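You operate a simulated robot arm through the tools that you are given. There is no shell and no other tool.

You are at the controls of a simulated robot arm. One attempt, no reset.

TASK
Top up the trough to its red line, stir it and cover it.
Fine: pour from the beaker on the bench top; stir with the glass rod till the streaks are gone; put rod and beaker back and the lid on. Set down upright: beaker.

The check looks at the end state, three seconds after you hand in, the way a careful person would. Anything else that was tipped, shoved, dropped, spilled or broken makes it a failure. A push-on lid holds only when it is set on centred and level and pressed home; a screw cap is set on level and turned clockwise until tight.

THE ROBOT
A 7-joint arm with a fingered hand, fixed in place. Base frame: the origin is on the floor under the middle of its stand, x ahead of it, y to its left, z up. Lengths are in cm, angles in rad, forces in N, time in s.
It reaches about 108.5 cm from its shoulder. Its first joint turns from -2.897 to 2.897 rad. Payload 3.7 kg.
The TCP is the grasp point between the finger pads, 2.5 cm short of the fingertips. In the tool frame z runs along the fingers and y along their closing line. The gripper opens to 8.8 cm; its body begins 2.9 cm behind the TCP. The gripper is a hand of 5 fingers: y runs from the thumb to the fingers, the wrist lies at [-1.3, -10.6, -17.4] in the tool frame, and closing takes about 1.5 s.
Orientation is that of the tool frame in the base frame, as a unit quaternion [x, y, z, w]. With the fingers straight down and the wrist toward the robot, the tool's x, y and z point along [0, 1, 0], [1, 0, 0] and [0, 0, -1] of the base frame.

THE INTERFACE
- The arm moves only by the tool nudge_tool. Its argument "series" is a list of rows, each a list of 7 numbers: the shift along the base's x, y, z in units of 30 mm (1.0 is 30 mm), then the turn, a rotation vector about the base's x, y, z in units of 4 degrees (1.0 is 4 degrees), then the finger opening in cm, from 0 to 8.8. In form: [[tx, ty, tz, ax, ay, az, gripper], ...]. A call has 1 to 20 rows; each row shifts and turns the commanded pose from where the row before left it. A call with a number of a shift or a turn outside -1 to 1 is refused whole. A row lasts 0.2 s, in which the tool goes at most 5 cm and 0.15 rad; a call with a longer step from one row to the next is refused whole, and so is a gripper value outside its range. Where a pose cannot be reached the arm comes as near as it can. A force on the tool above 40 N (or 10 N above the force at the start of the call, whichever is more), or a blocked arm, ends the call early, and 0.2 s more pass. Each finger travels about 10.8 cm/s and halts on what it meets, pressing with about 25 N; the grip force reading is that of the motor and also rises with nothing between the fingers. The clock runs only during rows and for 0.2 s after the last one: add rows that do not move to give the fingers time. The reply holds the time, the measured pose of the TCP, the force on the tool along the base axes, the opening and the grip force, in the units named above and with some noise, with the torque about the TCP (base axes, N m) and any sound that the robot's microphone picked up.
- Cameras (640 x 400 px; columns grow to the right, rows downward): "scene" is fixed at [20.44, -50.57, 169.14]; the picture's right is [0.76, -0.65, 0.00], its down [-0.47, -0.55, -0.69] and it looks along [0.45, 0.52, -0.73] (base axes); focal length 336 px, centre (320, 200). "wrist" rides on the gripper at [5.9, -7.9, -10.5] in the tool frame; the picture's right is [-0.73, 0.32, -0.61], its down [-0.62, -0.68, 0.38] and it looks along [-0.29, 0.66, 0.70] (tool axes); focal length 234 px, centre (320, 200). There is no depth. A picture from a camera that has moved, and an enlarged one, comes with that camera's place and axes in the base frame and with its lens. The place of the scene camera against the robot may be out by one fixed shift of up to 2.5 cm in any direction.
- snapshot(camera): a new picture of that camera. No time passes.
- hand_shape(shape): the hand has 5 fingers and takes this shape, open, in about a second: jaw (thumb against the fingers, like two jaws); tri (thumb and two fingers); tip (a fingertip pinch); poke (one finger out to press); point (the index stretched); flat (the hand flat); cup (the hand cupped); fist (a fist). The gripper value then closes the fingers along that shape, each until it touches; the sizes above hold for jaw. It gives what a move gives, with no picture.
- enlarge(camera, box): a new picture of the part [left, top, right, bottom] of that camera's present view, enlarged. No time passes.
- hand_in(): hands the job in; it is judged then, once.

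Nothing tells you positions but the pictures and the camera data. Unless the task says otherwise, let go and move clear before handing in.

The tools are called after ">>>" as name(argument=value, ...) on one line, values as JSON. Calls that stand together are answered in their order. nudge_tool: Moves the arm, as the interface text tells. Its arguments: {"type":"object","properties":{"series":{"type":"array","items":{"type":"array","items":{"type":"number"}}}},"required":["series"]} The other tools are called the same way: hand_shape (shape) gives the hand a shape; snapshot (camera) takes a picture; enlarge (camera, box) takes an enlarged picture of a part of a camera's view; hand_in () hands the job in.

At the start:

```text
t: 0.0
tool_pos: [44.06, -5.07, 124.52]
tool_rot: [0.707, 0.707, -0.001, 0.0]
ft_force: [0.4, -0.4, -0.3]
ft_torque: [-0.03, -0.04, 0.01]
finger_gap: 8.77
gripper_force: 0.0
shape: jaw
```

scene: 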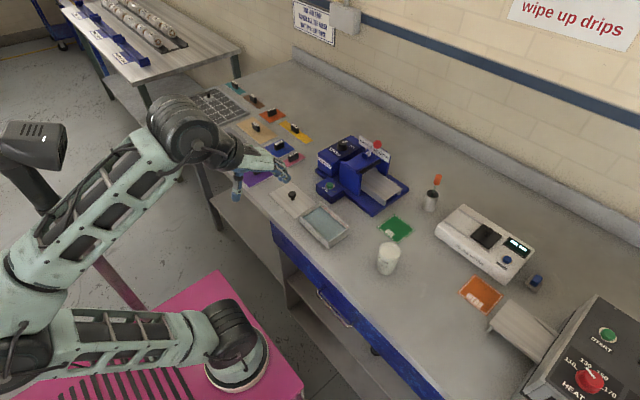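
wrist: 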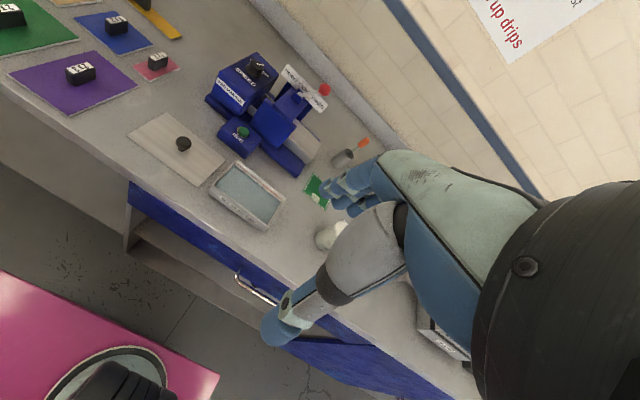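

I see a lab bench with a trough (rectangular tray) and a lid with a knob beside it, a white beaker-like vessel, and a holder with an orange-ended rod. I'll take closer looks first.

>>> enlarge(camera="scene", box=[260, 170, 420, 270])

>>> enlarge(camera="scene", box=[360, 160, 520, 290])

>>> enlarge(camera="wrist", box=[120, 40, 400, 260])

>>> enlarge(camera="scene", box=[420, 180, 640, 400])

>>> enlarge(camera="scene", box=[180, 60, 420, 210])

```text
4.00 times, centred on (340, 220) of scene
camera zoom: at [20.44, -50.57, 169.14], right [0.76, -0.65, 0.0], down [-0.47, -0.55, -0.69], along [0.45, 0.52, -0.73], focal length 1344 px, centre (240, 120)
```

zoom: 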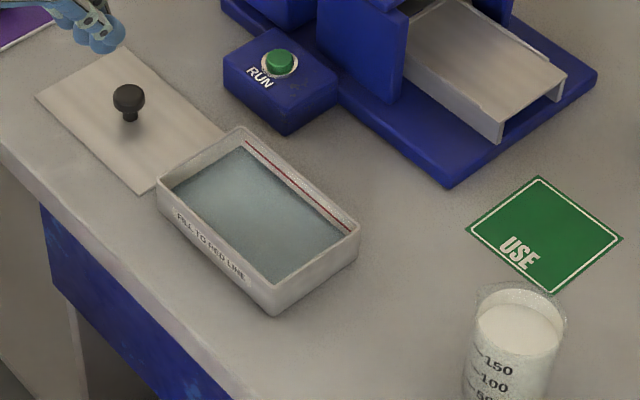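

```text
3.08 times, centred on (440, 225) of scene
camera zoom: at [20.44, -50.57, 169.14], right [0.76, -0.65, 0.0], down [-0.47, -0.55, -0.69], along [0.45, 0.52, -0.73], focal length 1034 px, centre (-49, 123)
```

zoom: 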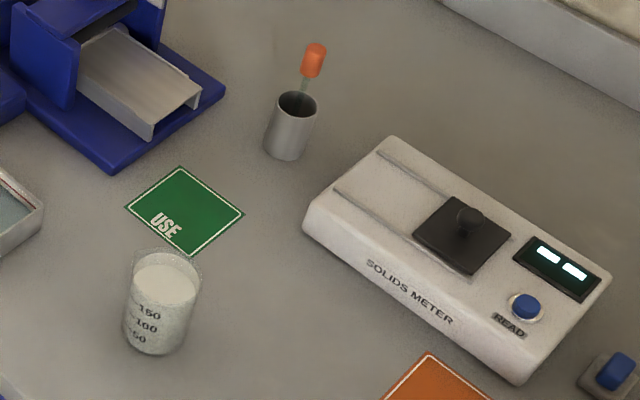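

```text
1.82 times, centred on (260, 150) of wrist
camera zoom: at [36.26, 0.89, 134.99], right [0.32, -0.73, 0.61], down [-0.68, -0.62, -0.38], along [0.66, -0.29, -0.7], focal length 426 px, centre (429, 291)
```

zoom: 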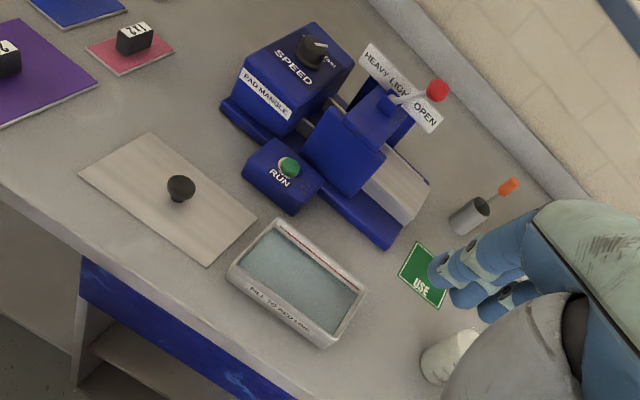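

```text
1.82 times, centred on (530, 290) of scene
camera zoom: at [20.44, -50.57, 169.14], right [0.76, -0.65, 0.0], down [-0.47, -0.55, -0.69], along [0.45, 0.52, -0.73], focal length 611 px, centre (-62, 36)
```

zoom: 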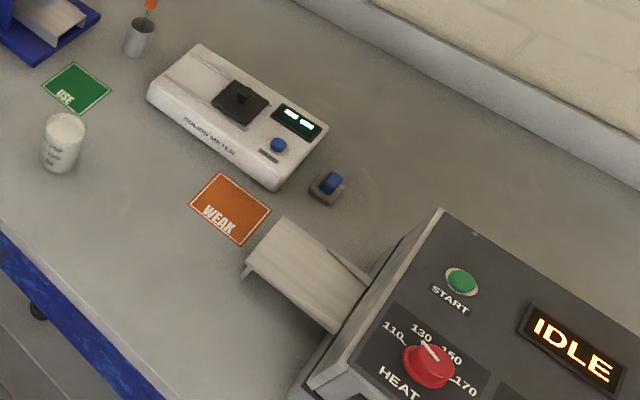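

```text
2.67 times, centred on (300, 135) of scene
camera zoom: at [20.44, -50.57, 169.14], right [0.76, -0.65, 0.0], down [-0.47, -0.55, -0.69], along [0.45, 0.52, -0.73], focal length 896 px, centre (373, 373)
```

zoom: 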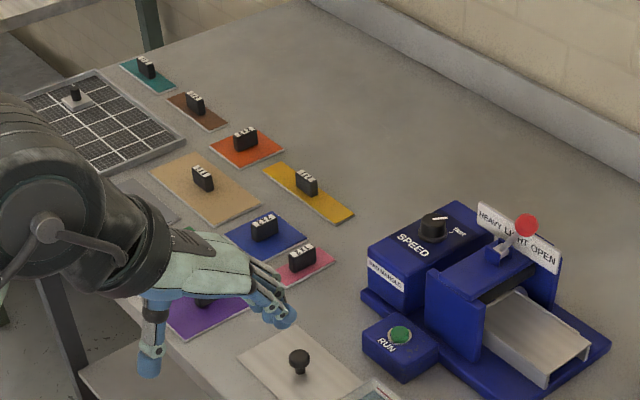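

The trough (part-filled, red line on its far inner wall), its knobbed lid to its left, the white-filled beaker, and the rod in its metal holder are all visible. I place the trough near (67, 0) with its rim at about z 93. I'll move the wrist camera closer to measure better.

>>> nudge_tool(series=[[0.386, 0.504, -0.9, 0, 0, 0, 8.8], [0.386, 0.504, -0.9, 0, 0, 0, 8.8], [0.386, 0.504, -0.9, 0, 0, 0, 8.8], [0.386, 0.504, -0.9, 0, 0, 0, 8.8], [0.386, 0.504, -0.9, 0, 0, 0, 8.8], [0.386, 0.504, -0.9, 0, 0, 0, 8.8]])

>>> snapshot(camera="wrist")

>>> snapshot(camera="scene")

```text
t: 1.4
tool_pos: [50.95, 3.92, 108.19]
tool_rot: [0.707, 0.707, 0.0, -0.001]
ft_force: [0.3, 0.3, 1.2]
ft_torque: [0.04, -0.03, 0.02]
finger_gap: 8.78
gripper_force: 0.1
shape: jaw
```

```text
taken
camera wrist: at [43.21, 9.97, 118.7], right [0.32, -0.73, 0.61], down [-0.68, -0.62, -0.38], along [0.66, -0.29, -0.7], focal length 234 px, centre (320, 200)
```

wrist: 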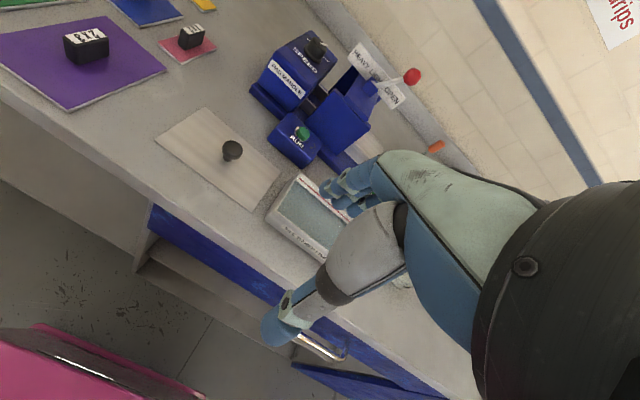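

```text
taken
```

scene: 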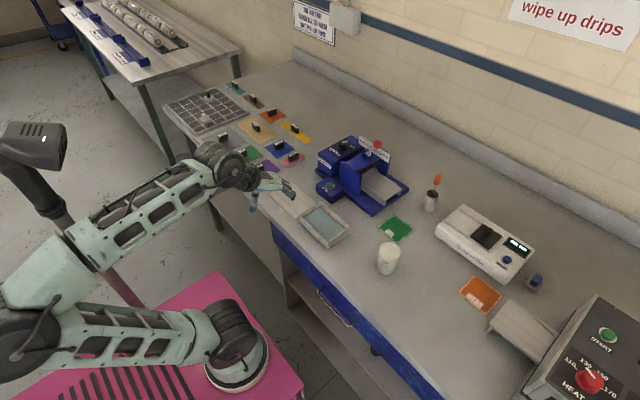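

I'm enlarging the trough and lid area, with the hand blocking part of the right side of the view.

>>> enlarge(camera="wrist", box=[150, 90, 390, 280])

>>> enlarge(camera="scene", box=[260, 180, 380, 260])

```text
2.11 times, centred on (270, 185) of wrist
camera zoom: at [43.21, 9.97, 118.7], right [0.32, -0.73, 0.61], down [-0.68, -0.62, -0.38], along [0.66, -0.29, -0.7], focal length 493 px, centre (425, 232)
```

zoom: 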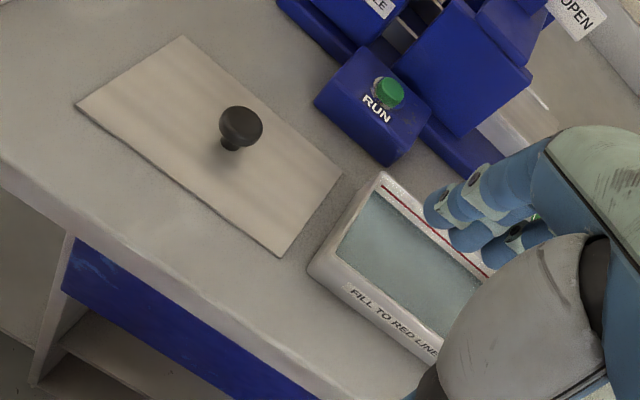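

```text
5.00 times, centred on (320, 220) of scene
camera zoom: at [20.44, -50.57, 169.14], right [0.76, -0.65, 0.0], down [-0.47, -0.55, -0.69], along [0.45, 0.52, -0.73], focal length 1679 px, centre (320, 100)
```

zoom: 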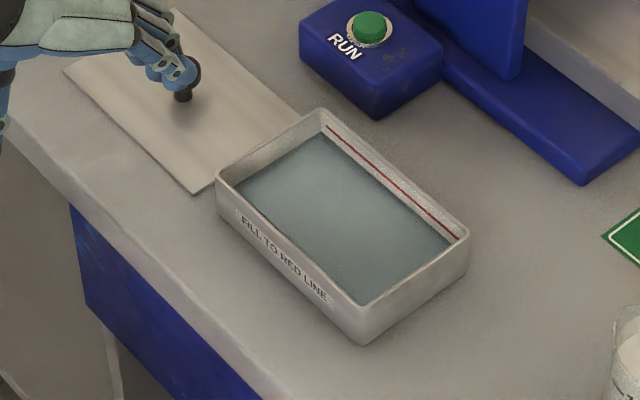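

The trough measures about x 60.3–68.8, y −8.3–4.5, with its rim at z≈93. The lid centre is near (64.6, 13.6) and the beaker near (68, −23.5). I'll shift right to view the beaker and rod holder from the wrist.

>>> nudge_tool(series=[[0, -0.92, 0.1, 0, 0, 0, 8.8], [0, -0.92, 0.1, 0, 0, 0, 8.8], [0, -0.92, 0.1, 0, 0, 0, 8.8], [0, -0.92, 0.1, 0, 0, 0, 8.8], [0, -0.92, 0.1, 0, 0, 0, 8.8], [0, -0.92, 0.1, 0, 0, 0, 8.8], [0, -0.92, 0.1, 0, 0, 0, 8.8], [0, -0.92, 0.1, 0, 0, 0, 8.8]])

>>> snapshot(camera="wrist")

>>> enlarge(camera="wrist", box=[160, 90, 400, 280])

```text
t: 3.2
tool_pos: [51.06, -17.94, 110.83]
tool_rot: [0.707, 0.708, 0.0, 0.0]
ft_force: [-1.0, 0.3, 0.0]
ft_torque: [-0.01, -0.02, 0.01]
finger_gap: 8.78
gripper_force: 0.1
shape: jaw
```

```text
taken
camera wrist: at [43.22, -12.06, 121.31], right [0.32, -0.73, 0.61], down [-0.68, -0.62, -0.38], along [0.66, -0.29, -0.7], focal length 234 px, centre (320, 200)
```

wrist: 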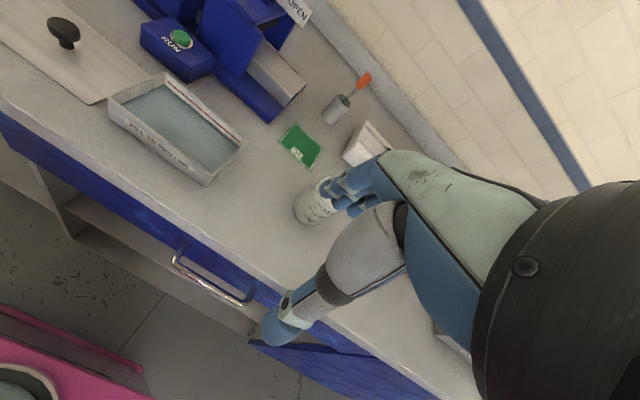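

```text
2.11 times, centred on (280, 185) of wrist
camera zoom: at [43.22, -12.06, 121.31], right [0.32, -0.73, 0.61], down [-0.68, -0.62, -0.38], along [0.66, -0.29, -0.7], focal length 493 px, centre (404, 232)
```

zoom: 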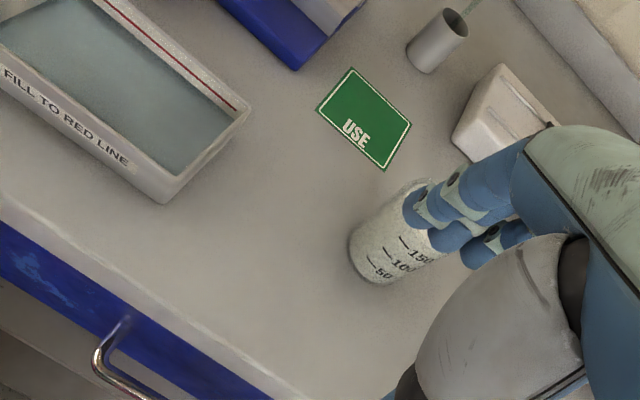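

The trough is now in clear view. I'll zoom in on it, then move further right for the beaker and holder.

>>> enlarge(camera="wrist", box=[95, 60, 255, 195])

>>> nudge_tool(series=[[0, -0.9, 0.0, 0, 0, 0, 8.8], [0, -0.9, 0.0, 0, 0, 0, 8.8], [0, -0.9, 0.0, 0, 0, 0, 8.8], [0, -0.9, 0.0, 0, 0, 0, 8.8], [0, -0.9, 0.0, 0, 0, 0, 8.8]])

>>> snapshot(camera="wrist")

>>> enlarge(camera="wrist", box=[160, 70, 340, 210])

```text
2.96 times, centred on (175, 128) of wrist
camera zoom: at [43.22, -12.06, 121.31], right [0.32, -0.73, 0.61], down [-0.68, -0.62, -0.38], along [0.66, -0.29, -0.7], focal length 694 px, centre (750, 415)
```

zoom: 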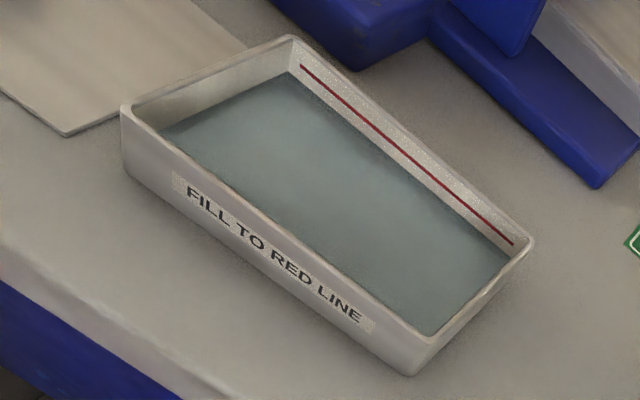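

```text
t: 4.4
tool_pos: [51.1, -31.68, 110.8]
tool_rot: [0.706, 0.708, 0.0, 0.0]
ft_force: [0.3, 0.1, 0.0]
ft_torque: [0.03, 0.0, 0.0]
finger_gap: 8.75
gripper_force: 0.0
shape: jaw
```

```text
taken
camera wrist: at [43.2, -25.76, 121.18], right [0.32, -0.73, 0.61], down [-0.68, -0.62, -0.38], along [0.66, -0.29, -0.7], focal length 234 px, centre (320, 200)
```

wrist: 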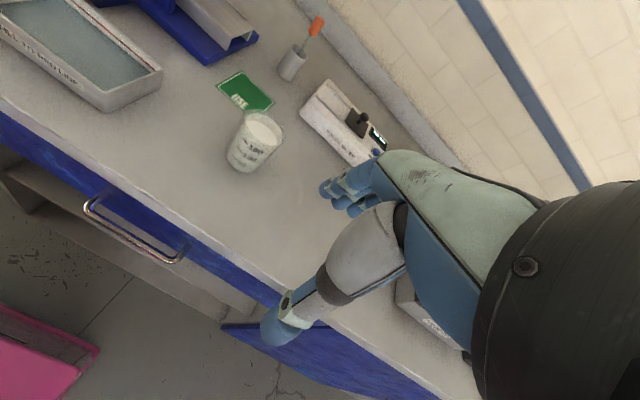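

```text
2.86 times, centred on (250, 140) of wrist
camera zoom: at [43.2, -25.76, 121.18], right [0.32, -0.73, 0.61], down [-0.68, -0.62, -0.38], along [0.66, -0.29, -0.7], focal length 669 px, centre (520, 371)
```

zoom: 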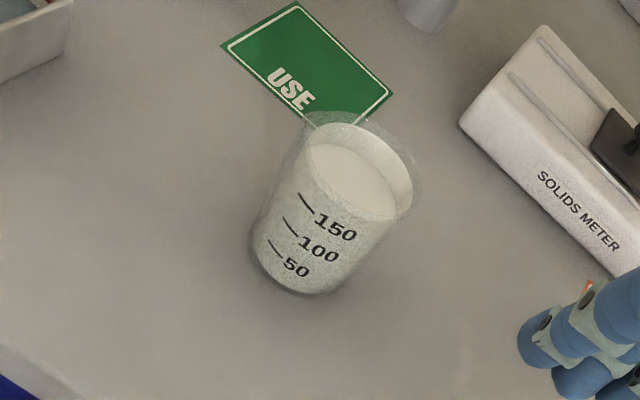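

The beaker stands at about (68.2, −23.5), rim z≈98.2, with roughly 175 ml in it; the bench top is at z≈90. I'll zoom further on the red line and on the rod holder from here.

>>> enlarge(camera="wrist", box=[60, 20, 170, 100])

>>> enlarge(camera="wrist", box=[260, 5, 340, 95])

>>> enlarge(camera="scene", box=[320, 200, 360, 230])

>>> enlarge(camera="scene", box=[400, 160, 470, 220])

>>> enlarge(camera="wrist", box=[210, 90, 300, 190])

```text
5.00 times, centred on (115, 60) of wrist
camera zoom: at [43.2, -25.76, 121.18], right [0.32, -0.73, 0.61], down [-0.68, -0.62, -0.38], along [0.66, -0.29, -0.7], focal length 1171 px, centre (1345, 900)
```

zoom: 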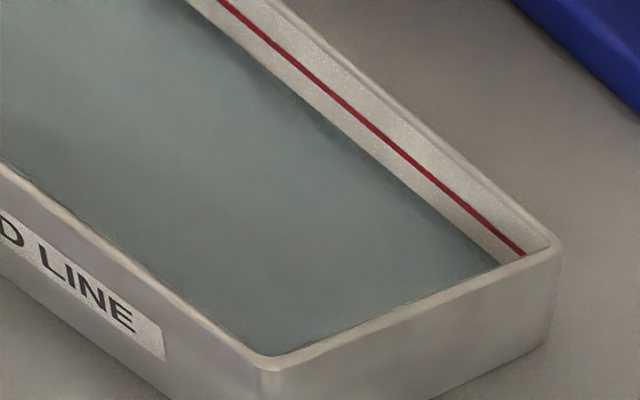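

```text
4.44 times, centred on (300, 50) of wrist
camera zoom: at [43.2, -25.76, 121.18], right [0.32, -0.73, 0.61], down [-0.68, -0.62, -0.38], along [0.66, -0.29, -0.7], focal length 1041 px, centre (409, 867)
```

zoom: 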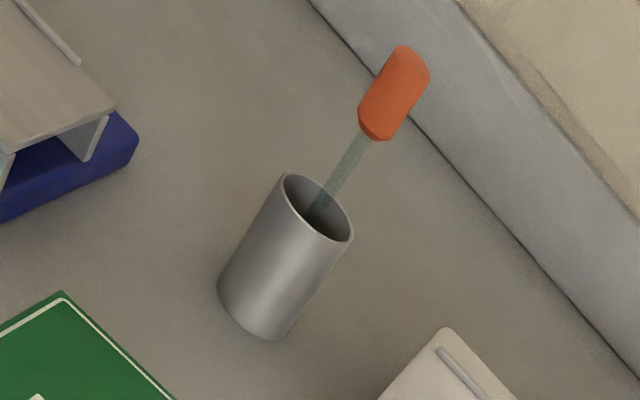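

```text
13.33 times, centred on (340, 215) of scene
camera zoom: at [20.44, -50.57, 169.14], right [0.76, -0.65, 0.0], down [-0.47, -0.55, -0.69], along [0.45, 0.52, -0.73], focal length 4478 px, centre (53, 0)
```

zoom: 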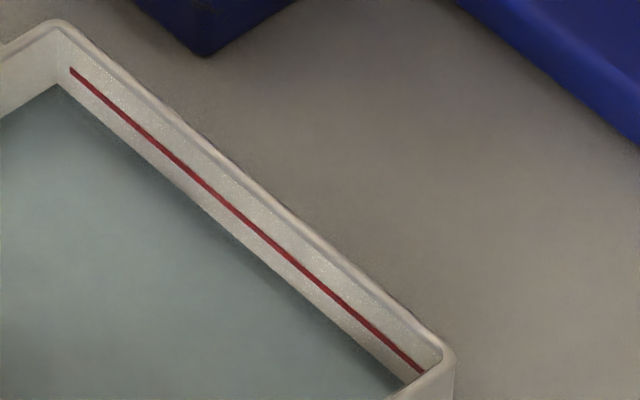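

```text
6.67 times, centred on (435, 190) of scene
camera zoom: at [20.44, -50.57, 169.14], right [0.76, -0.65, 0.0], down [-0.47, -0.55, -0.69], along [0.45, 0.52, -0.73], focal length 2239 px, centre (-447, 267)
```

zoom: 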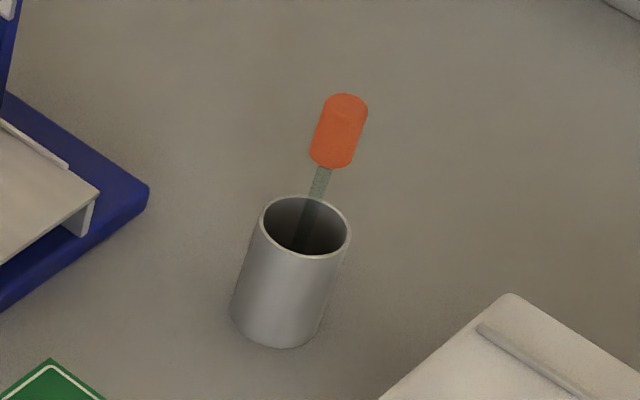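

```text
4.00 times, centred on (255, 140) of wrist
camera zoom: at [43.2, -25.76, 121.18], right [0.32, -0.73, 0.61], down [-0.68, -0.62, -0.38], along [0.66, -0.29, -0.7], focal length 937 px, centre (580, 440)
```

zoom: 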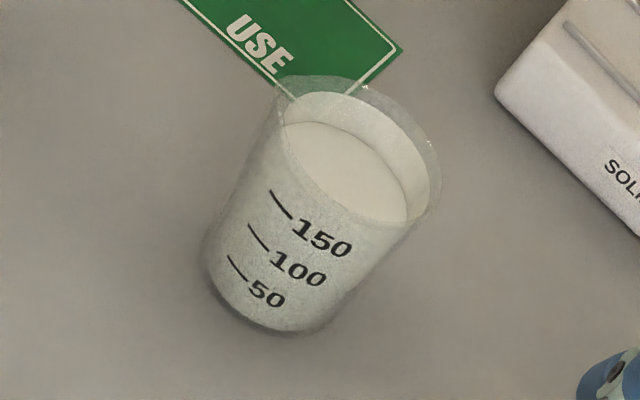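

Red line sits about 0.9 cm above the present level (roughly 85–90 ml needed), so I'll pour in steps. I plan to grip the beaker near its rim with the hand leaned 30° (palm to the right), so that a forward tilt pours toward +y past the fingers. Next is the standoff pose and a check.

>>> nudge_tool(series=[[0.7125, 0.127, -0.22, 0.9375, 0, 0, 8.8], [0.7125, 0.127, -0.22, 0.9375, 0, 0, 8.8], [0.7125, 0.127, -0.22, 0.9375, 0, 0, 8.8], [0.7125, 0.127, -0.22, 0.9375, 0, 0, 8.8], [0.7125, 0.127, -0.22, 0.9375, 0, 0, 8.8], [0.7125, 0.127, -0.22, 0.9375, 0, 0, 8.8], [0.7125, 0.127, -0.22, 0.9375, 0, 0, 8.8], [0.7125, 0.127, -0.22, 0.9375, 0, 0, 8.8]])

>>> snapshot(camera="wrist")

>>> snapshot(camera="scene")

>>> enlarge(camera="scene", box=[310, 160, 470, 300])

```text
t: 6.2
tool_pos: [68.11, -28.69, 105.3]
tool_rot: [0.684, 0.682, 0.184, -0.183]
ft_force: [0.1, -0.5, 0.3]
ft_torque: [0.01, 0.0, 0.0]
finger_gap: 8.76
gripper_force: 0.1
shape: jaw
```

```text
taken
camera wrist: at [60.28, -28.74, 117.39], right [0.32, -0.93, 0.16], down [-0.68, -0.35, -0.65], along [0.66, 0.1, -0.75], focal length 234 px, centre (320, 200)
```

wrist: 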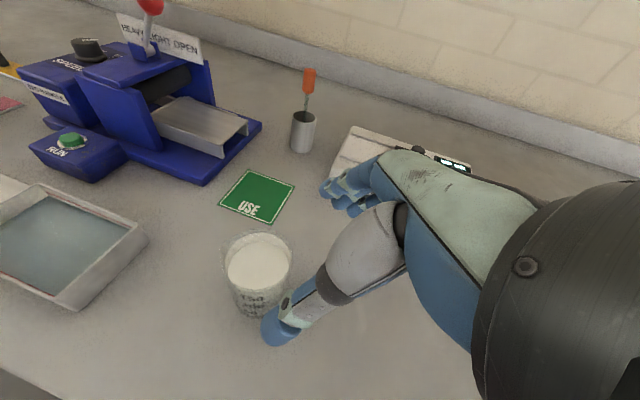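

```text
taken
```

scene: 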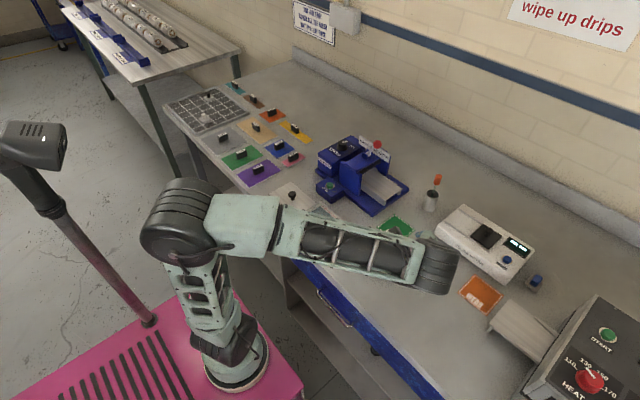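

```text
2.86 times, centred on (390, 230) of scene
camera zoom: at [20.44, -50.57, 169.14], right [0.76, -0.65, 0.0], down [-0.47, -0.55, -0.69], along [0.45, 0.52, -0.73], focal length 960 px, centre (120, 114)
```

zoom: 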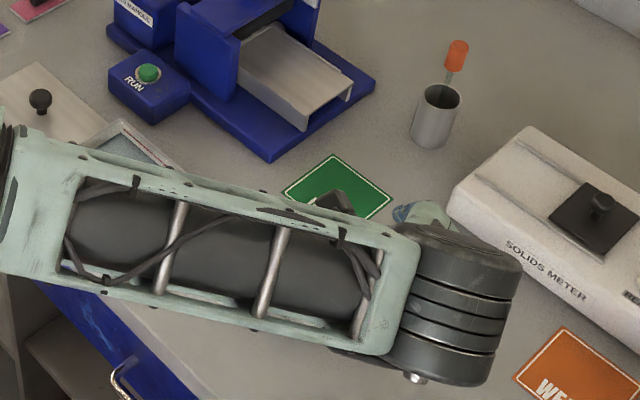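

From here the beaker rim projects to about (68.3, −23.6), which agrees with my estimate. I'll zoom in to confirm the rim and base before closing in.

>>> enlarge(camera="wrist", box=[200, 215, 344, 335])

>>> enlarge(camera="wrist", box=[270, 55, 350, 165])

```text
3.33 times, centred on (272, 275) of wrist
camera zoom: at [60.28, -28.74, 117.39], right [0.32, -0.93, 0.16], down [-0.68, -0.35, -0.65], along [0.66, 0.1, -0.75], focal length 781 px, centre (480, -50)
```

zoom: 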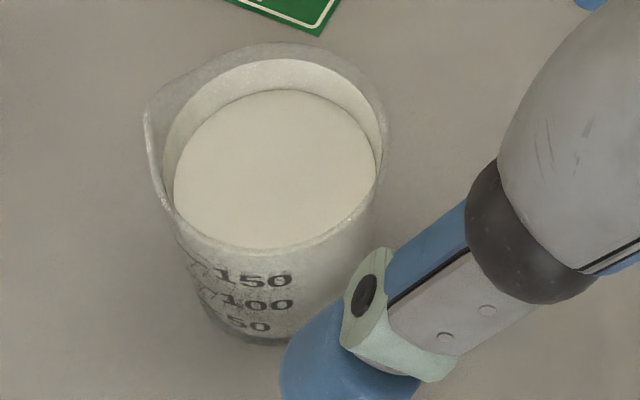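

```text
3.64 times, centred on (310, 110) of wrist
camera zoom: at [60.28, -28.74, 117.39], right [0.32, -0.93, 0.16], down [-0.68, -0.35, -0.65], along [0.66, 0.1, -0.75], focal length 852 px, centre (356, 527)
```

zoom: 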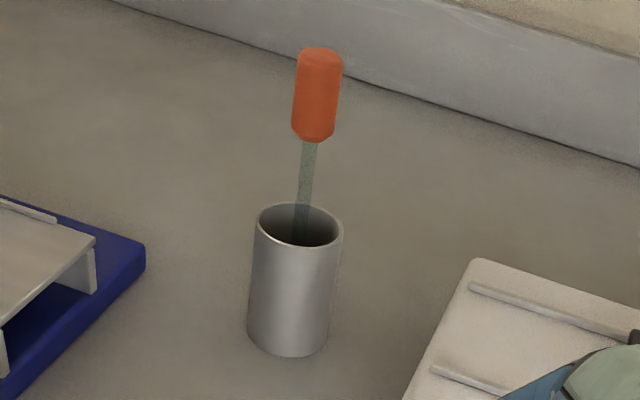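

The beaker's spout points to +y, straight at the trough, with the beaker centre near (68.5, −23.5). I'm descending along the finger direction most of the way and then checking clearance.

>>> nudge_tool(series=[[0.04, 0.3, -0.5, 0, 0, 0, 8.8], [0.04, 0.3, -0.5, 0, 0, 0, 8.8], [0.04, 0.3, -0.5, 0, 0, 0, 8.8], [0, 0.25, -0.45, 0, 0, 0, 8.8]])

>>> snapshot(camera="wrist")

>>> enlarge(camera="scene", box=[340, 200, 440, 300])

```text
t: 7.2
tool_pos: [68.46, -25.13, 99.43]
tool_rot: [0.683, 0.683, 0.183, -0.182]
ft_force: [-0.2, 0.4, -0.5]
ft_torque: [0.0, 0.05, 0.02]
finger_gap: 8.78
gripper_force: 0.1
shape: jaw
```

```text
taken
camera wrist: at [60.67, -25.21, 111.52], right [0.32, -0.93, 0.16], down [-0.68, -0.35, -0.64], along [0.66, 0.1, -0.75], focal length 234 px, centre (320, 200)
```

wrist: 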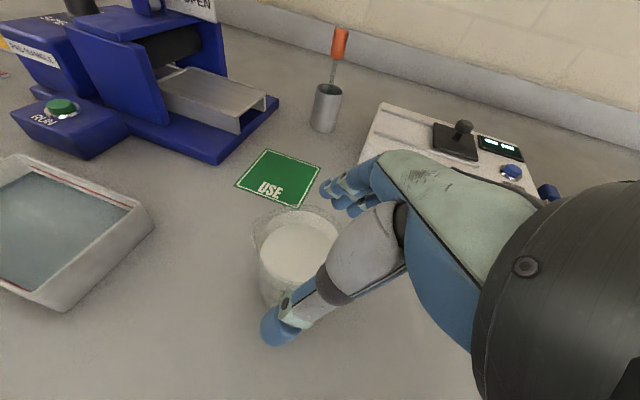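

```text
4.00 times, centred on (390, 250) of scene
camera zoom: at [20.44, -50.57, 169.14], right [0.76, -0.65, 0.0], down [-0.47, -0.55, -0.69], along [0.45, 0.52, -0.73], focal length 1344 px, centre (40, 0)
```

zoom: 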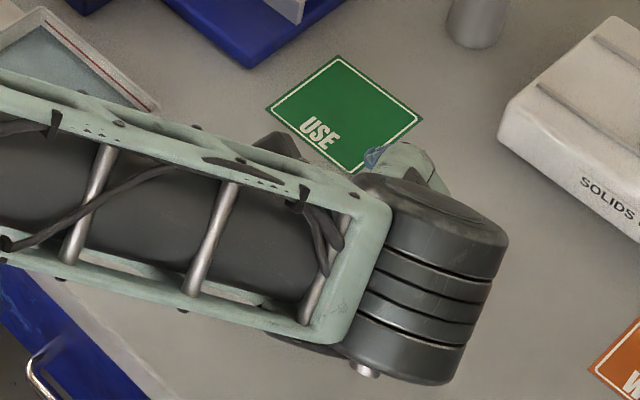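

Clearances look good: the thumb is on the near side and the fingers on the far side. I'm finishing the approach slowly.

>>> nudge_tool(series=[[0, 0.123, -0.21, 0, 0, 0, 8.8], [0, 0.123, -0.21, 0, 0, 0, 8.8], [0, 0.123, -0.21, 0, 0, 0, 8.8], [0, 0.123, -0.21, 0, 0, 0, 8.8], [0, 0, 0, 0, 0, 0, 8.8]])

>>> snapshot(camera="wrist")

>>> enlarge(camera="wrist", box=[220, 160, 420, 350])

```text
t: 8.4
tool_pos: [68.48, -23.64, 97.02]
tool_rot: [0.683, 0.683, 0.183, -0.184]
ft_force: [0.6, 0.0, 0.0]
ft_torque: [0.0, -0.01, 0.0]
finger_gap: 8.76
gripper_force: 0.1
shape: jaw
```

```text
taken
camera wrist: at [60.73, -23.69, 109.06], right [0.32, -0.93, 0.16], down [-0.68, -0.35, -0.64], along [0.66, 0.1, -0.75], focal length 234 px, centre (320, 200)
```

wrist: 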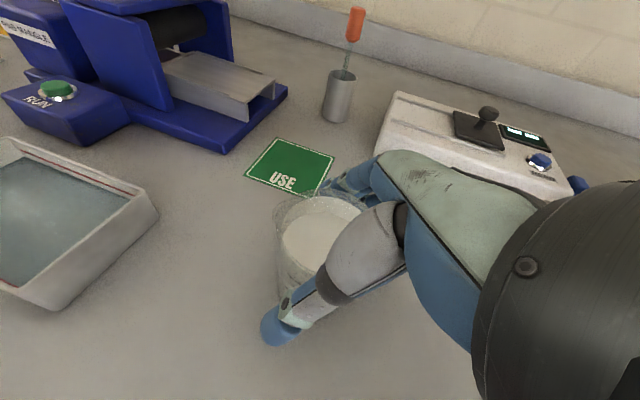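

```text
2.11 times, centred on (320, 255) of wrist
camera zoom: at [60.73, -23.69, 109.06], right [0.32, -0.93, 0.16], down [-0.68, -0.35, -0.64], along [0.66, 0.1, -0.75], focal length 493 px, centre (320, 84)
```

zoom: 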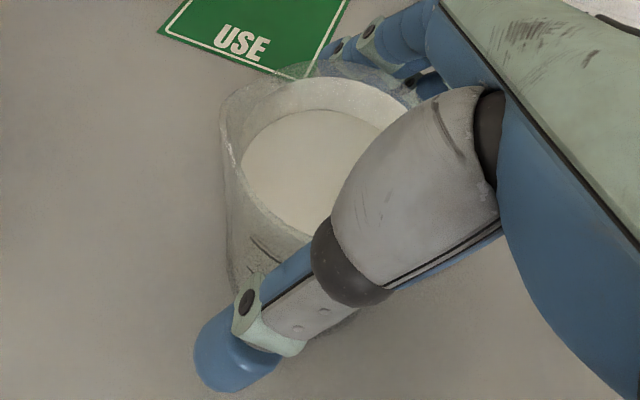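

No contact so far and the beaker is inside the grasp. Closing the fingers on it gently.

>>> nudge_tool(series=[[0, 0, 0, 0, 0, 0, 7.5], [0, 0, 0, 0, 0, 0, 6.8], [0, 0, 0, 0, 0, 0, 6.4], [0, 0, 0, 0, 0, 0, 6.0], [0, 0, 0, 0, 0, 0, 5.6], [0, 0, 0, 0, 0, 0, 5.2], [0, 0, 0, 0, 0, 0, 5.0], [0, 0, 0, 0, 0, 0, 5.0], [0, 0, 0, 0, 0, 0, 5.0]])

>>> snapshot(camera="wrist")

>>> enlarge(camera="wrist", box=[220, 160, 420, 350])

```text
t: 10.4
tool_pos: [68.53, -23.71, 97.05]
tool_rot: [0.683, 0.683, 0.182, -0.183]
ft_force: [-0.4, 0.6, -0.2]
ft_torque: [0.0, -0.06, 0.0]
finger_gap: 4.7
gripper_force: 25.2
shape: jaw
```

```text
taken
camera wrist: at [60.73, -23.69, 109.07], right [0.32, -0.93, 0.16], down [-0.68, -0.35, -0.64], along [0.66, 0.1, -0.75], focal length 234 px, centre (320, 200)
```

wrist: 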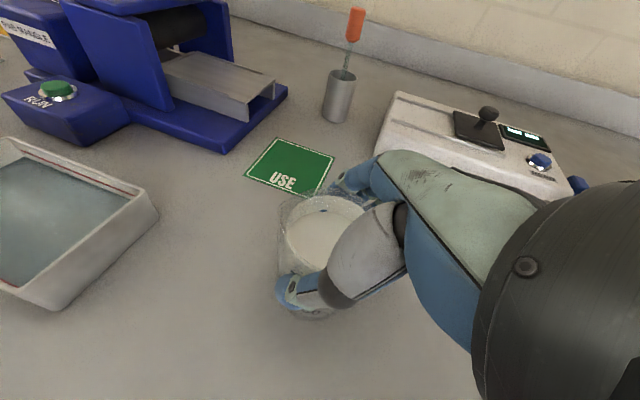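

```text
2.11 times, centred on (320, 255) of wrist
camera zoom: at [60.73, -23.69, 109.07], right [0.32, -0.93, 0.16], down [-0.68, -0.35, -0.64], along [0.66, 0.1, -0.75], focal length 493 px, centre (320, 84)
```

zoom: 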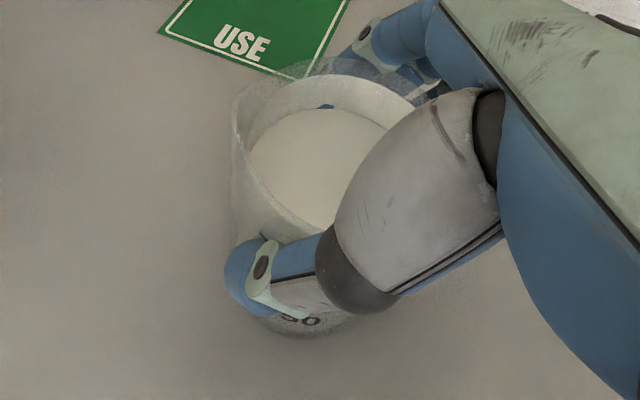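

Grip is on at 25 N. Lifting slowly to see that the beaker comes up level.

>>> nudge_tool(series=[[0, 0, 0.1, 0, 0, 0, 4.4], [0, 0, 0.15, 0, 0, 0, 4.4], [0, 0, 0.2, 0, 0, 0, 4.4], [0, 0, 0.2, 0, 0, 0, 4.4], [0, 0, 0, 0, 0, 0, 4.4]])

>>> snapshot(camera="wrist")

>>> enlarge(camera="wrist", box=[220, 160, 420, 350])

```text
t: 11.6
tool_pos: [68.61, -23.58, 98.96]
tool_rot: [0.683, 0.683, 0.183, -0.183]
ft_force: [-0.7, -0.2, -2.2]
ft_torque: [-0.04, -0.03, 0.03]
finger_gap: 4.55
gripper_force: 25.1
shape: jaw
```

```text
taken
camera wrist: at [60.79, -23.75, 111.0], right [0.32, -0.93, 0.16], down [-0.68, -0.35, -0.64], along [0.66, 0.1, -0.75], focal length 234 px, centre (320, 200)
```

wrist: 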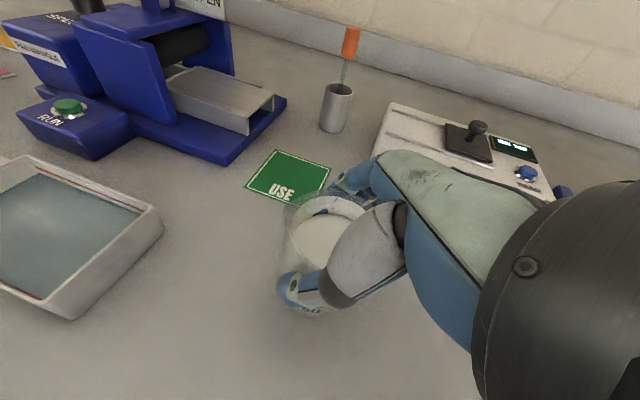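

```text
2.11 times, centred on (320, 255) of wrist
camera zoom: at [60.79, -23.75, 111.0], right [0.32, -0.93, 0.16], down [-0.68, -0.35, -0.64], along [0.66, 0.1, -0.75], focal length 493 px, centre (320, 84)
```

zoom: 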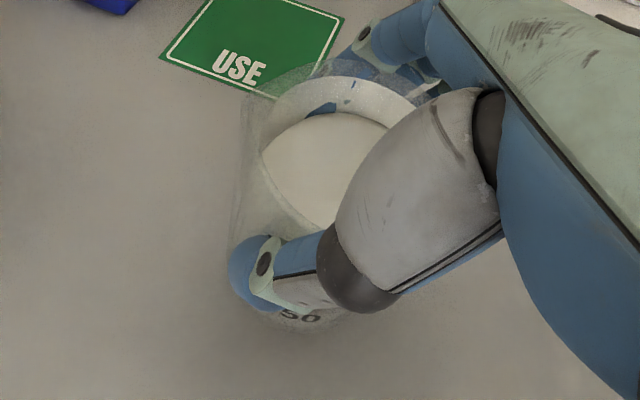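

The load reads about 2.2 N, so the beaker is off the bench. I'll zoom in to check for tilt or slip.

>>> enlarge(camera="wrist", box=[270, 185, 380, 325])

>>> enlarge(camera="scene", box=[370, 190, 450, 250])

```text
2.86 times, centred on (325, 255) of wrist
camera zoom: at [60.79, -23.75, 111.0], right [0.32, -0.93, 0.16], down [-0.68, -0.35, -0.64], along [0.66, 0.1, -0.75], focal length 669 px, centre (306, 43)
```

zoom: 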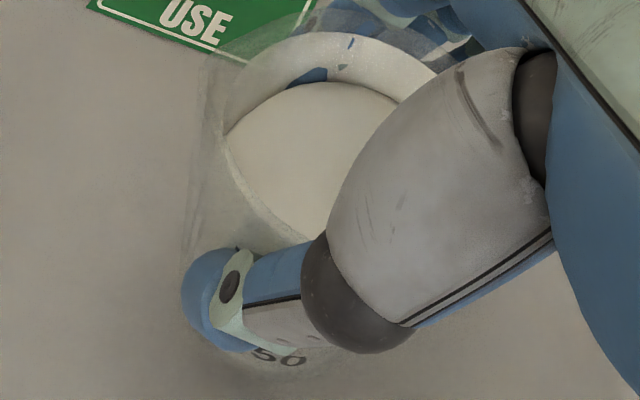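

```text
6.67 times, centred on (410, 220) of scene
camera zoom: at [20.44, -50.57, 169.14], right [0.76, -0.65, 0.0], down [-0.47, -0.55, -0.69], along [0.45, 0.52, -0.73], focal length 2239 px, centre (-280, 67)
```

zoom: 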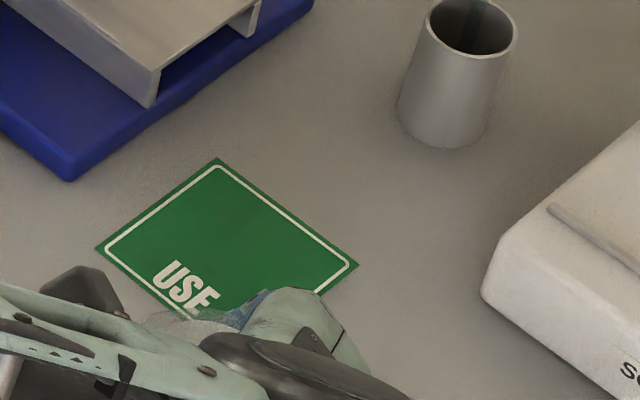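

The beaker hangs a few degrees back toward the palm but is secure. I'm raising it clear and carrying it slowly to the right end of the trough, spout toward +y.

>>> nudge_tool(series=[[0, 0, 0.25, 0, 0, 0, 4.4], [0, 0, 0.3, 0, 0, 0, 4.4], [0, 0, 0.3, 0, 0, 0, 4.4], [0, 0, 0.3, 0, 0, 0, 4.4], [0, 0, 0.2, 0, 0, 0, 4.4], [-0.05, 0.2, 0, 0, 0, 0, 4.4], [-0.1, 0.4, 0, 0, 0, 0, 4.4], [-0.1, 0.4, 0, 0, 0, 0, 4.4], [-0.1, 0.4, 0, 0, 0, 0, 4.4], [-0.1, 0.4, 0, 0, 0, 0, 4.4], [-0.1, 0.4, 0, 0, 0, 0, 4.4], [-0.12, 0.4, 0, 0, 0, 0, 4.4], [-0.12, 0.4, 0, 0, 0, 0, 4.4], [-0.12, 0.4, 0, 0, 0, 0, 4.4], [-0.12, 0.4, 0, 0, 0, 0, 4.4], [-0.12, 0.4, 0, 0, 0, 0, 4.4], [-0.12, 0.4, 0, 0, 0, 0, 4.4], [-0.06, 0.2, 0, 0, 0, 0, 4.4], [0, 0, 0, 0, 0, 0, 4.4]])

>>> snapshot(camera="wrist")

>>> snapshot(camera="scene")

>>> enlarge(camera="wrist", box=[200, 160, 400, 350])

```text
t: 15.6
tool_pos: [64.53, -9.25, 103.12]
tool_rot: [0.683, 0.683, 0.183, -0.184]
ft_force: [0.5, -0.2, -1.6]
ft_torque: [0.01, 0.02, 0.02]
finger_gap: 4.55
gripper_force: 24.9
shape: jaw
```

```text
taken
camera wrist: at [56.74, -9.3, 115.03], right [0.32, -0.93, 0.16], down [-0.68, -0.35, -0.64], along [0.66, 0.1, -0.75], focal length 234 px, centre (320, 200)
```

wrist: 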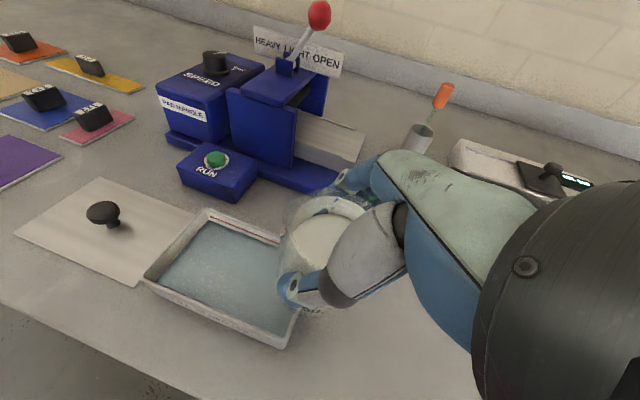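

```text
taken
```

scene: 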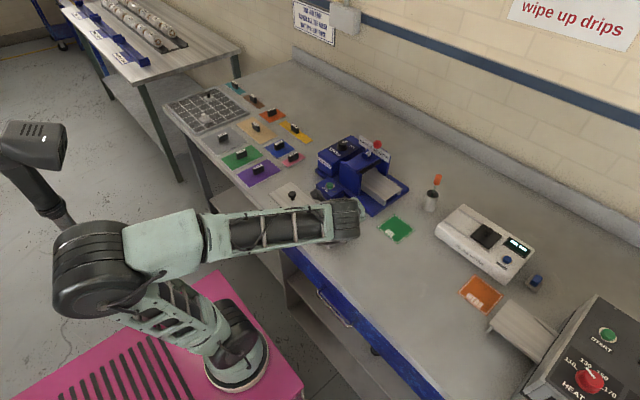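

```text
2.11 times, centred on (300, 255) of wrist
camera zoom: at [56.74, -9.3, 115.03], right [0.32, -0.93, 0.16], down [-0.68, -0.35, -0.64], along [0.66, 0.1, -0.75], focal length 493 px, centre (362, 84)
```

zoom: 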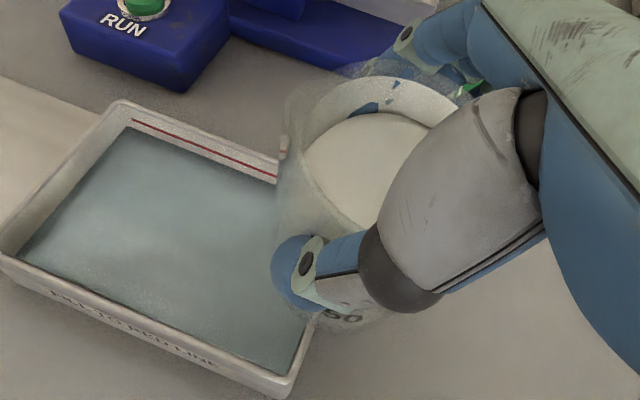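

The beaker is over the right end of the trough and the wrist view shows both red line and level. I'm starting the tilt but stopping short of pouring, to check that the beaker turns with the hand.

>>> nudge_tool(series=[[0.02, 0.15, 0, -0.8, 0, 0, 4.4], [0.02, 0.1, 0, -0.8, 0, 0, 4.4], [0.02, 0.1, 0, -0.8, 0, 0, 4.4], [0, 0, 0, -0.8, 0, 0, 4.4], [0, 0, 0, -0.8, 0, 0, 4.4], [0, 0, 0, 0, 0, 0, 4.4]])

>>> snapshot(camera="wrist")

>>> enlarge(camera="wrist", box=[200, 160, 400, 350])

```text
t: 17.0
tool_pos: [64.6, -8.16, 103.07]
tool_rot: [0.702, 0.702, 0.086, -0.086]
ft_force: [0.1, 0.0, -2.0]
ft_torque: [-0.01, 0.01, 0.0]
finger_gap: 4.54
gripper_force: 25.0
shape: jaw
```

```text
taken
camera wrist: at [56.88, -4.93, 114.66], right [0.32, -0.85, 0.41], down [-0.68, -0.51, -0.52], along [0.66, -0.11, -0.75], focal length 234 px, centre (320, 200)
```

wrist: 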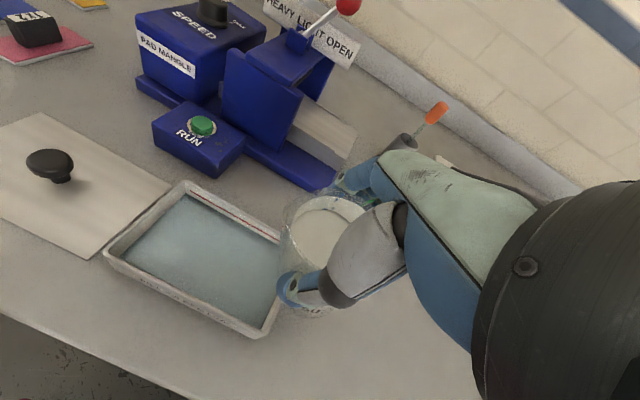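

```text
2.11 times, centred on (300, 255) of wrist
camera zoom: at [56.88, -4.93, 114.66], right [0.32, -0.85, 0.41], down [-0.68, -0.51, -0.52], along [0.66, -0.11, -0.75], focal length 493 px, centre (362, 84)
```

zoom: 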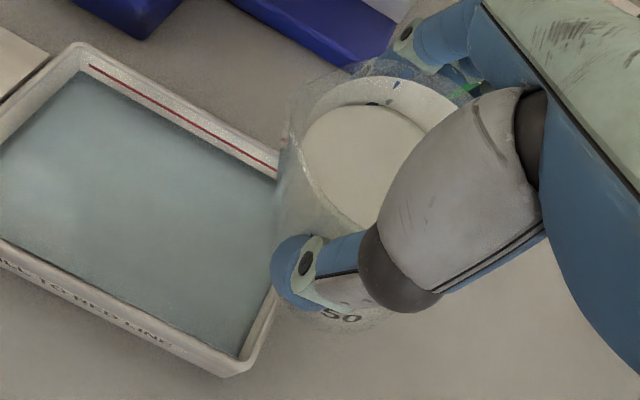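

The beaker turns with the hand. Continuing the tilt in smaller steps and watching for first outflow.

>>> nudge_tool(series=[[0, 0, 0, -0.7, 0, 0, 4.4], [0, 0, 0, -0.7, 0, 0, 4.4], [0, 0, 0, -0.7, 0, 0, 4.4], [0, 0, 0, -0.5, 0, 0, 4.4], [0, 0, 0, 0, 0, 0, 4.4], [0, 0, 0, 0, 0, 0, 4.4]])

>>> snapshot(camera="wrist")

>>> enlarge(camera="wrist", box=[180, 160, 380, 350])

```text
t: 18.4
tool_pos: [64.62, -8.13, 103.06]
tool_rot: [0.707, 0.707, 0.022, -0.023]
ft_force: [0.3, 0.3, -1.9]
ft_torque: [0.02, -0.01, 0.0]
finger_gap: 4.52
gripper_force: 24.0
shape: jaw
```

```text
taken
camera wrist: at [56.87, -2.86, 113.88], right [0.32, -0.76, 0.56], down [-0.68, -0.6, -0.42], along [0.66, -0.25, -0.71], focal length 234 px, centre (320, 200)
```

wrist: 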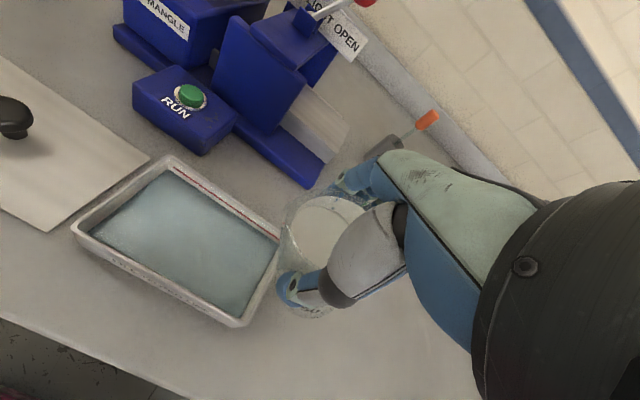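

```text
2.11 times, centred on (280, 255) of wrist
camera zoom: at [56.87, -2.86, 113.88], right [0.32, -0.76, 0.56], down [-0.68, -0.6, -0.42], along [0.66, -0.25, -0.71], focal length 493 px, centre (404, 84)
```

zoom: 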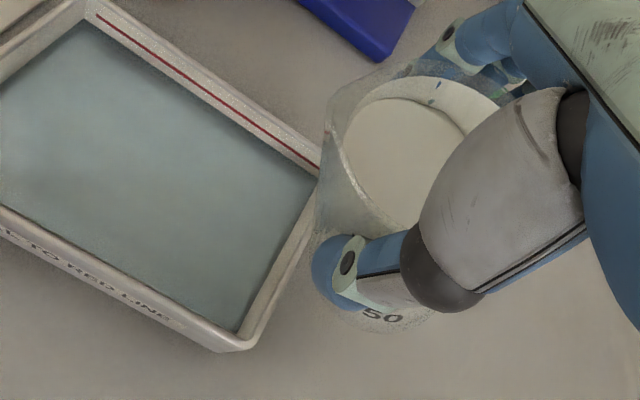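

The spout is about over (64.6, −5.3), inside the trough. I'm tilting on in small increments toward the pour angle.

>>> nudge_tool(series=[[0, 0, 0, -0.5, 0, 0, 4.4], [0, 0, 0, -0.5, 0, 0, 4.4], [0, 0, 0, -0.5, 0, 0, 4.4], [0, 0, 0, -0.5, 0, 0, 4.4], [0, 0, 0, 0, 0, 0, 4.4], [0, 0, 0, 0, 0, 0, 4.4]])

>>> enlarge(camera="wrist", box=[140, 160, 380, 350])

>>> nudge_tool(series=[[0, 0, 0, -0.5, 0, 0, 4.4], [0, 0, 0, -0.5, 0, 0, 4.4], [0, 0, 0, 0, 0, 0, 4.4], [0, 0, 0, 0, 0, 0, 4.4]])

>>> enlarge(camera="wrist", box=[140, 160, 380, 350])

```text
t: 19.8
tool_pos: [64.79, -8.15, 103.1]
tool_rot: [0.707, 0.706, -0.026, 0.028]
ft_force: [-0.8, 0.1, -1.6]
ft_torque: [0.05, -0.02, 0.02]
finger_gap: 4.53
gripper_force: 25.3
shape: jaw
```

```text
2.11 times, centred on (260, 255) of wrist
camera zoom: at [56.9, -1.4, 113.04], right [0.32, -0.68, 0.66], down [-0.68, -0.65, -0.33], along [0.66, -0.34, -0.67], focal length 493 px, centre (446, 84)
```

zoom: 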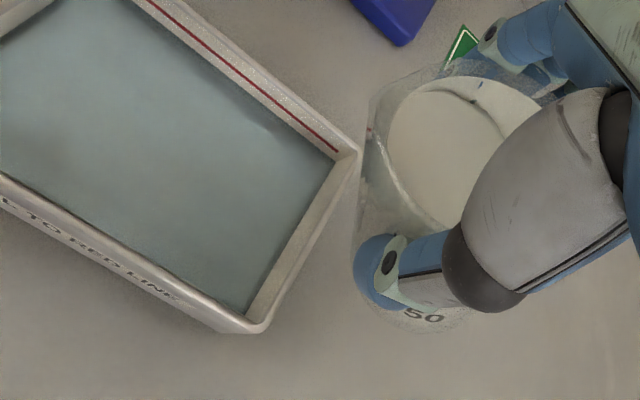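

```text
t: 20.8
tool_pos: [64.69, -8.14, 103.14]
tool_rot: [0.705, 0.705, -0.053, 0.051]
ft_force: [-0.7, 0.0, -3.0]
ft_torque: [0.03, -0.02, -0.04]
finger_gap: 4.53
gripper_force: 24.8
shape: jaw
```

```text
2.11 times, centred on (260, 255) of wrist
camera zoom: at [56.92, -0.73, 112.59], right [0.32, -0.63, 0.71], down [-0.68, -0.67, -0.29], along [0.66, -0.39, -0.65], focal length 493 px, centre (446, 84)
```

zoom: 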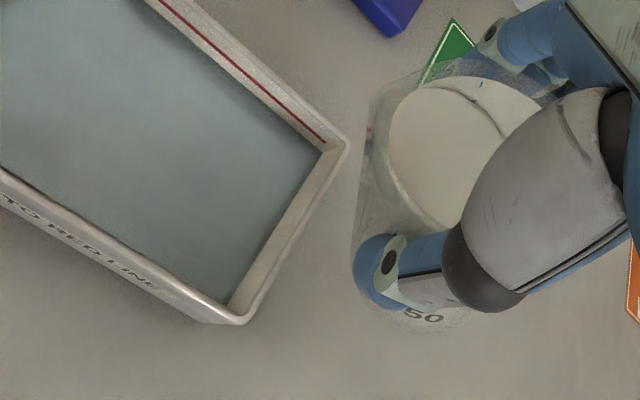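

Nearly at the lip now, with the spout still over (65, −5). I'm continuing at 2° per step with checks.

>>> nudge_tool(series=[[0, 0, 0, -0.5, 0, 0, 4.4], [0, 0, 0, -0.5, 0, 0, 4.4], [0, 0, 0, 0, 0, 0, 4.4], [0, 0, 0, 0, 0, 0, 4.4]])

>>> enlarge(camera="wrist", box=[140, 160, 380, 350])

>>> nudge_tool(series=[[0, 0, 0, -0.5, 0, 0, 4.4], [0, 0, 0, -0.5, 0, 0, 4.4], [0, 0, 0, 0, 0, 0, 4.4], [0, 0, 0, 0, 0, 0, 4.4]])

>>> enlarge(camera="wrist", box=[140, 160, 380, 350])

```text
t: 21.8
tool_pos: [64.66, -8.18, 103.06]
tool_rot: [0.703, 0.703, -0.076, 0.076]
ft_force: [-0.9, 0.2, -2.3]
ft_torque: [-0.02, -0.01, -0.01]
finger_gap: 4.55
gripper_force: 24.6
shape: jaw
```

```text
2.11 times, centred on (260, 255) of wrist
camera zoom: at [56.9, -0.06, 112.03], right [0.32, -0.58, 0.75], down [-0.68, -0.69, -0.24], along [0.66, -0.43, -0.62], focal length 493 px, centre (446, 84)
```

zoom: 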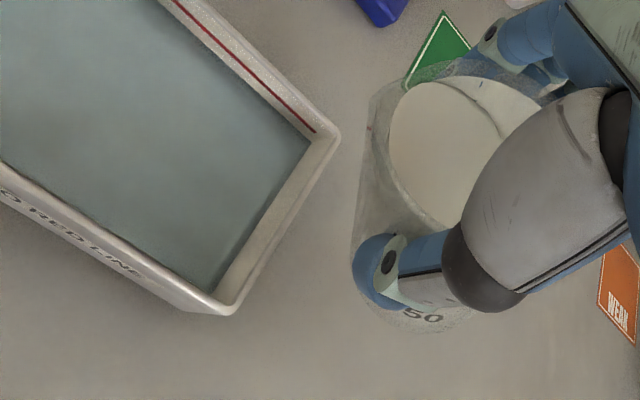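

```text
t: 22.8
tool_pos: [64.68, -8.17, 103.04]
tool_rot: [0.7, 0.7, -0.101, 0.101]
ft_force: [-0.6, 0.2, -1.4]
ft_torque: [0.06, 0.03, -0.01]
finger_gap: 4.52
gripper_force: 25.3
shape: jaw
```

```text
2.11 times, centred on (260, 255) of wrist
camera zoom: at [56.91, 0.52, 111.41], right [0.32, -0.53, 0.79], down [-0.68, -0.71, -0.19], along [0.66, -0.47, -0.59], focal length 493 px, centre (446, 84)
```

zoom: 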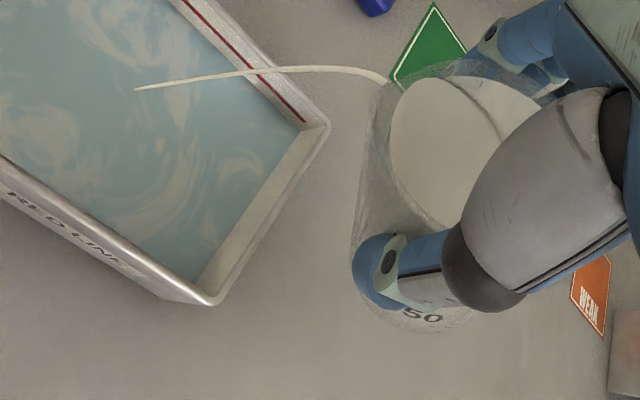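

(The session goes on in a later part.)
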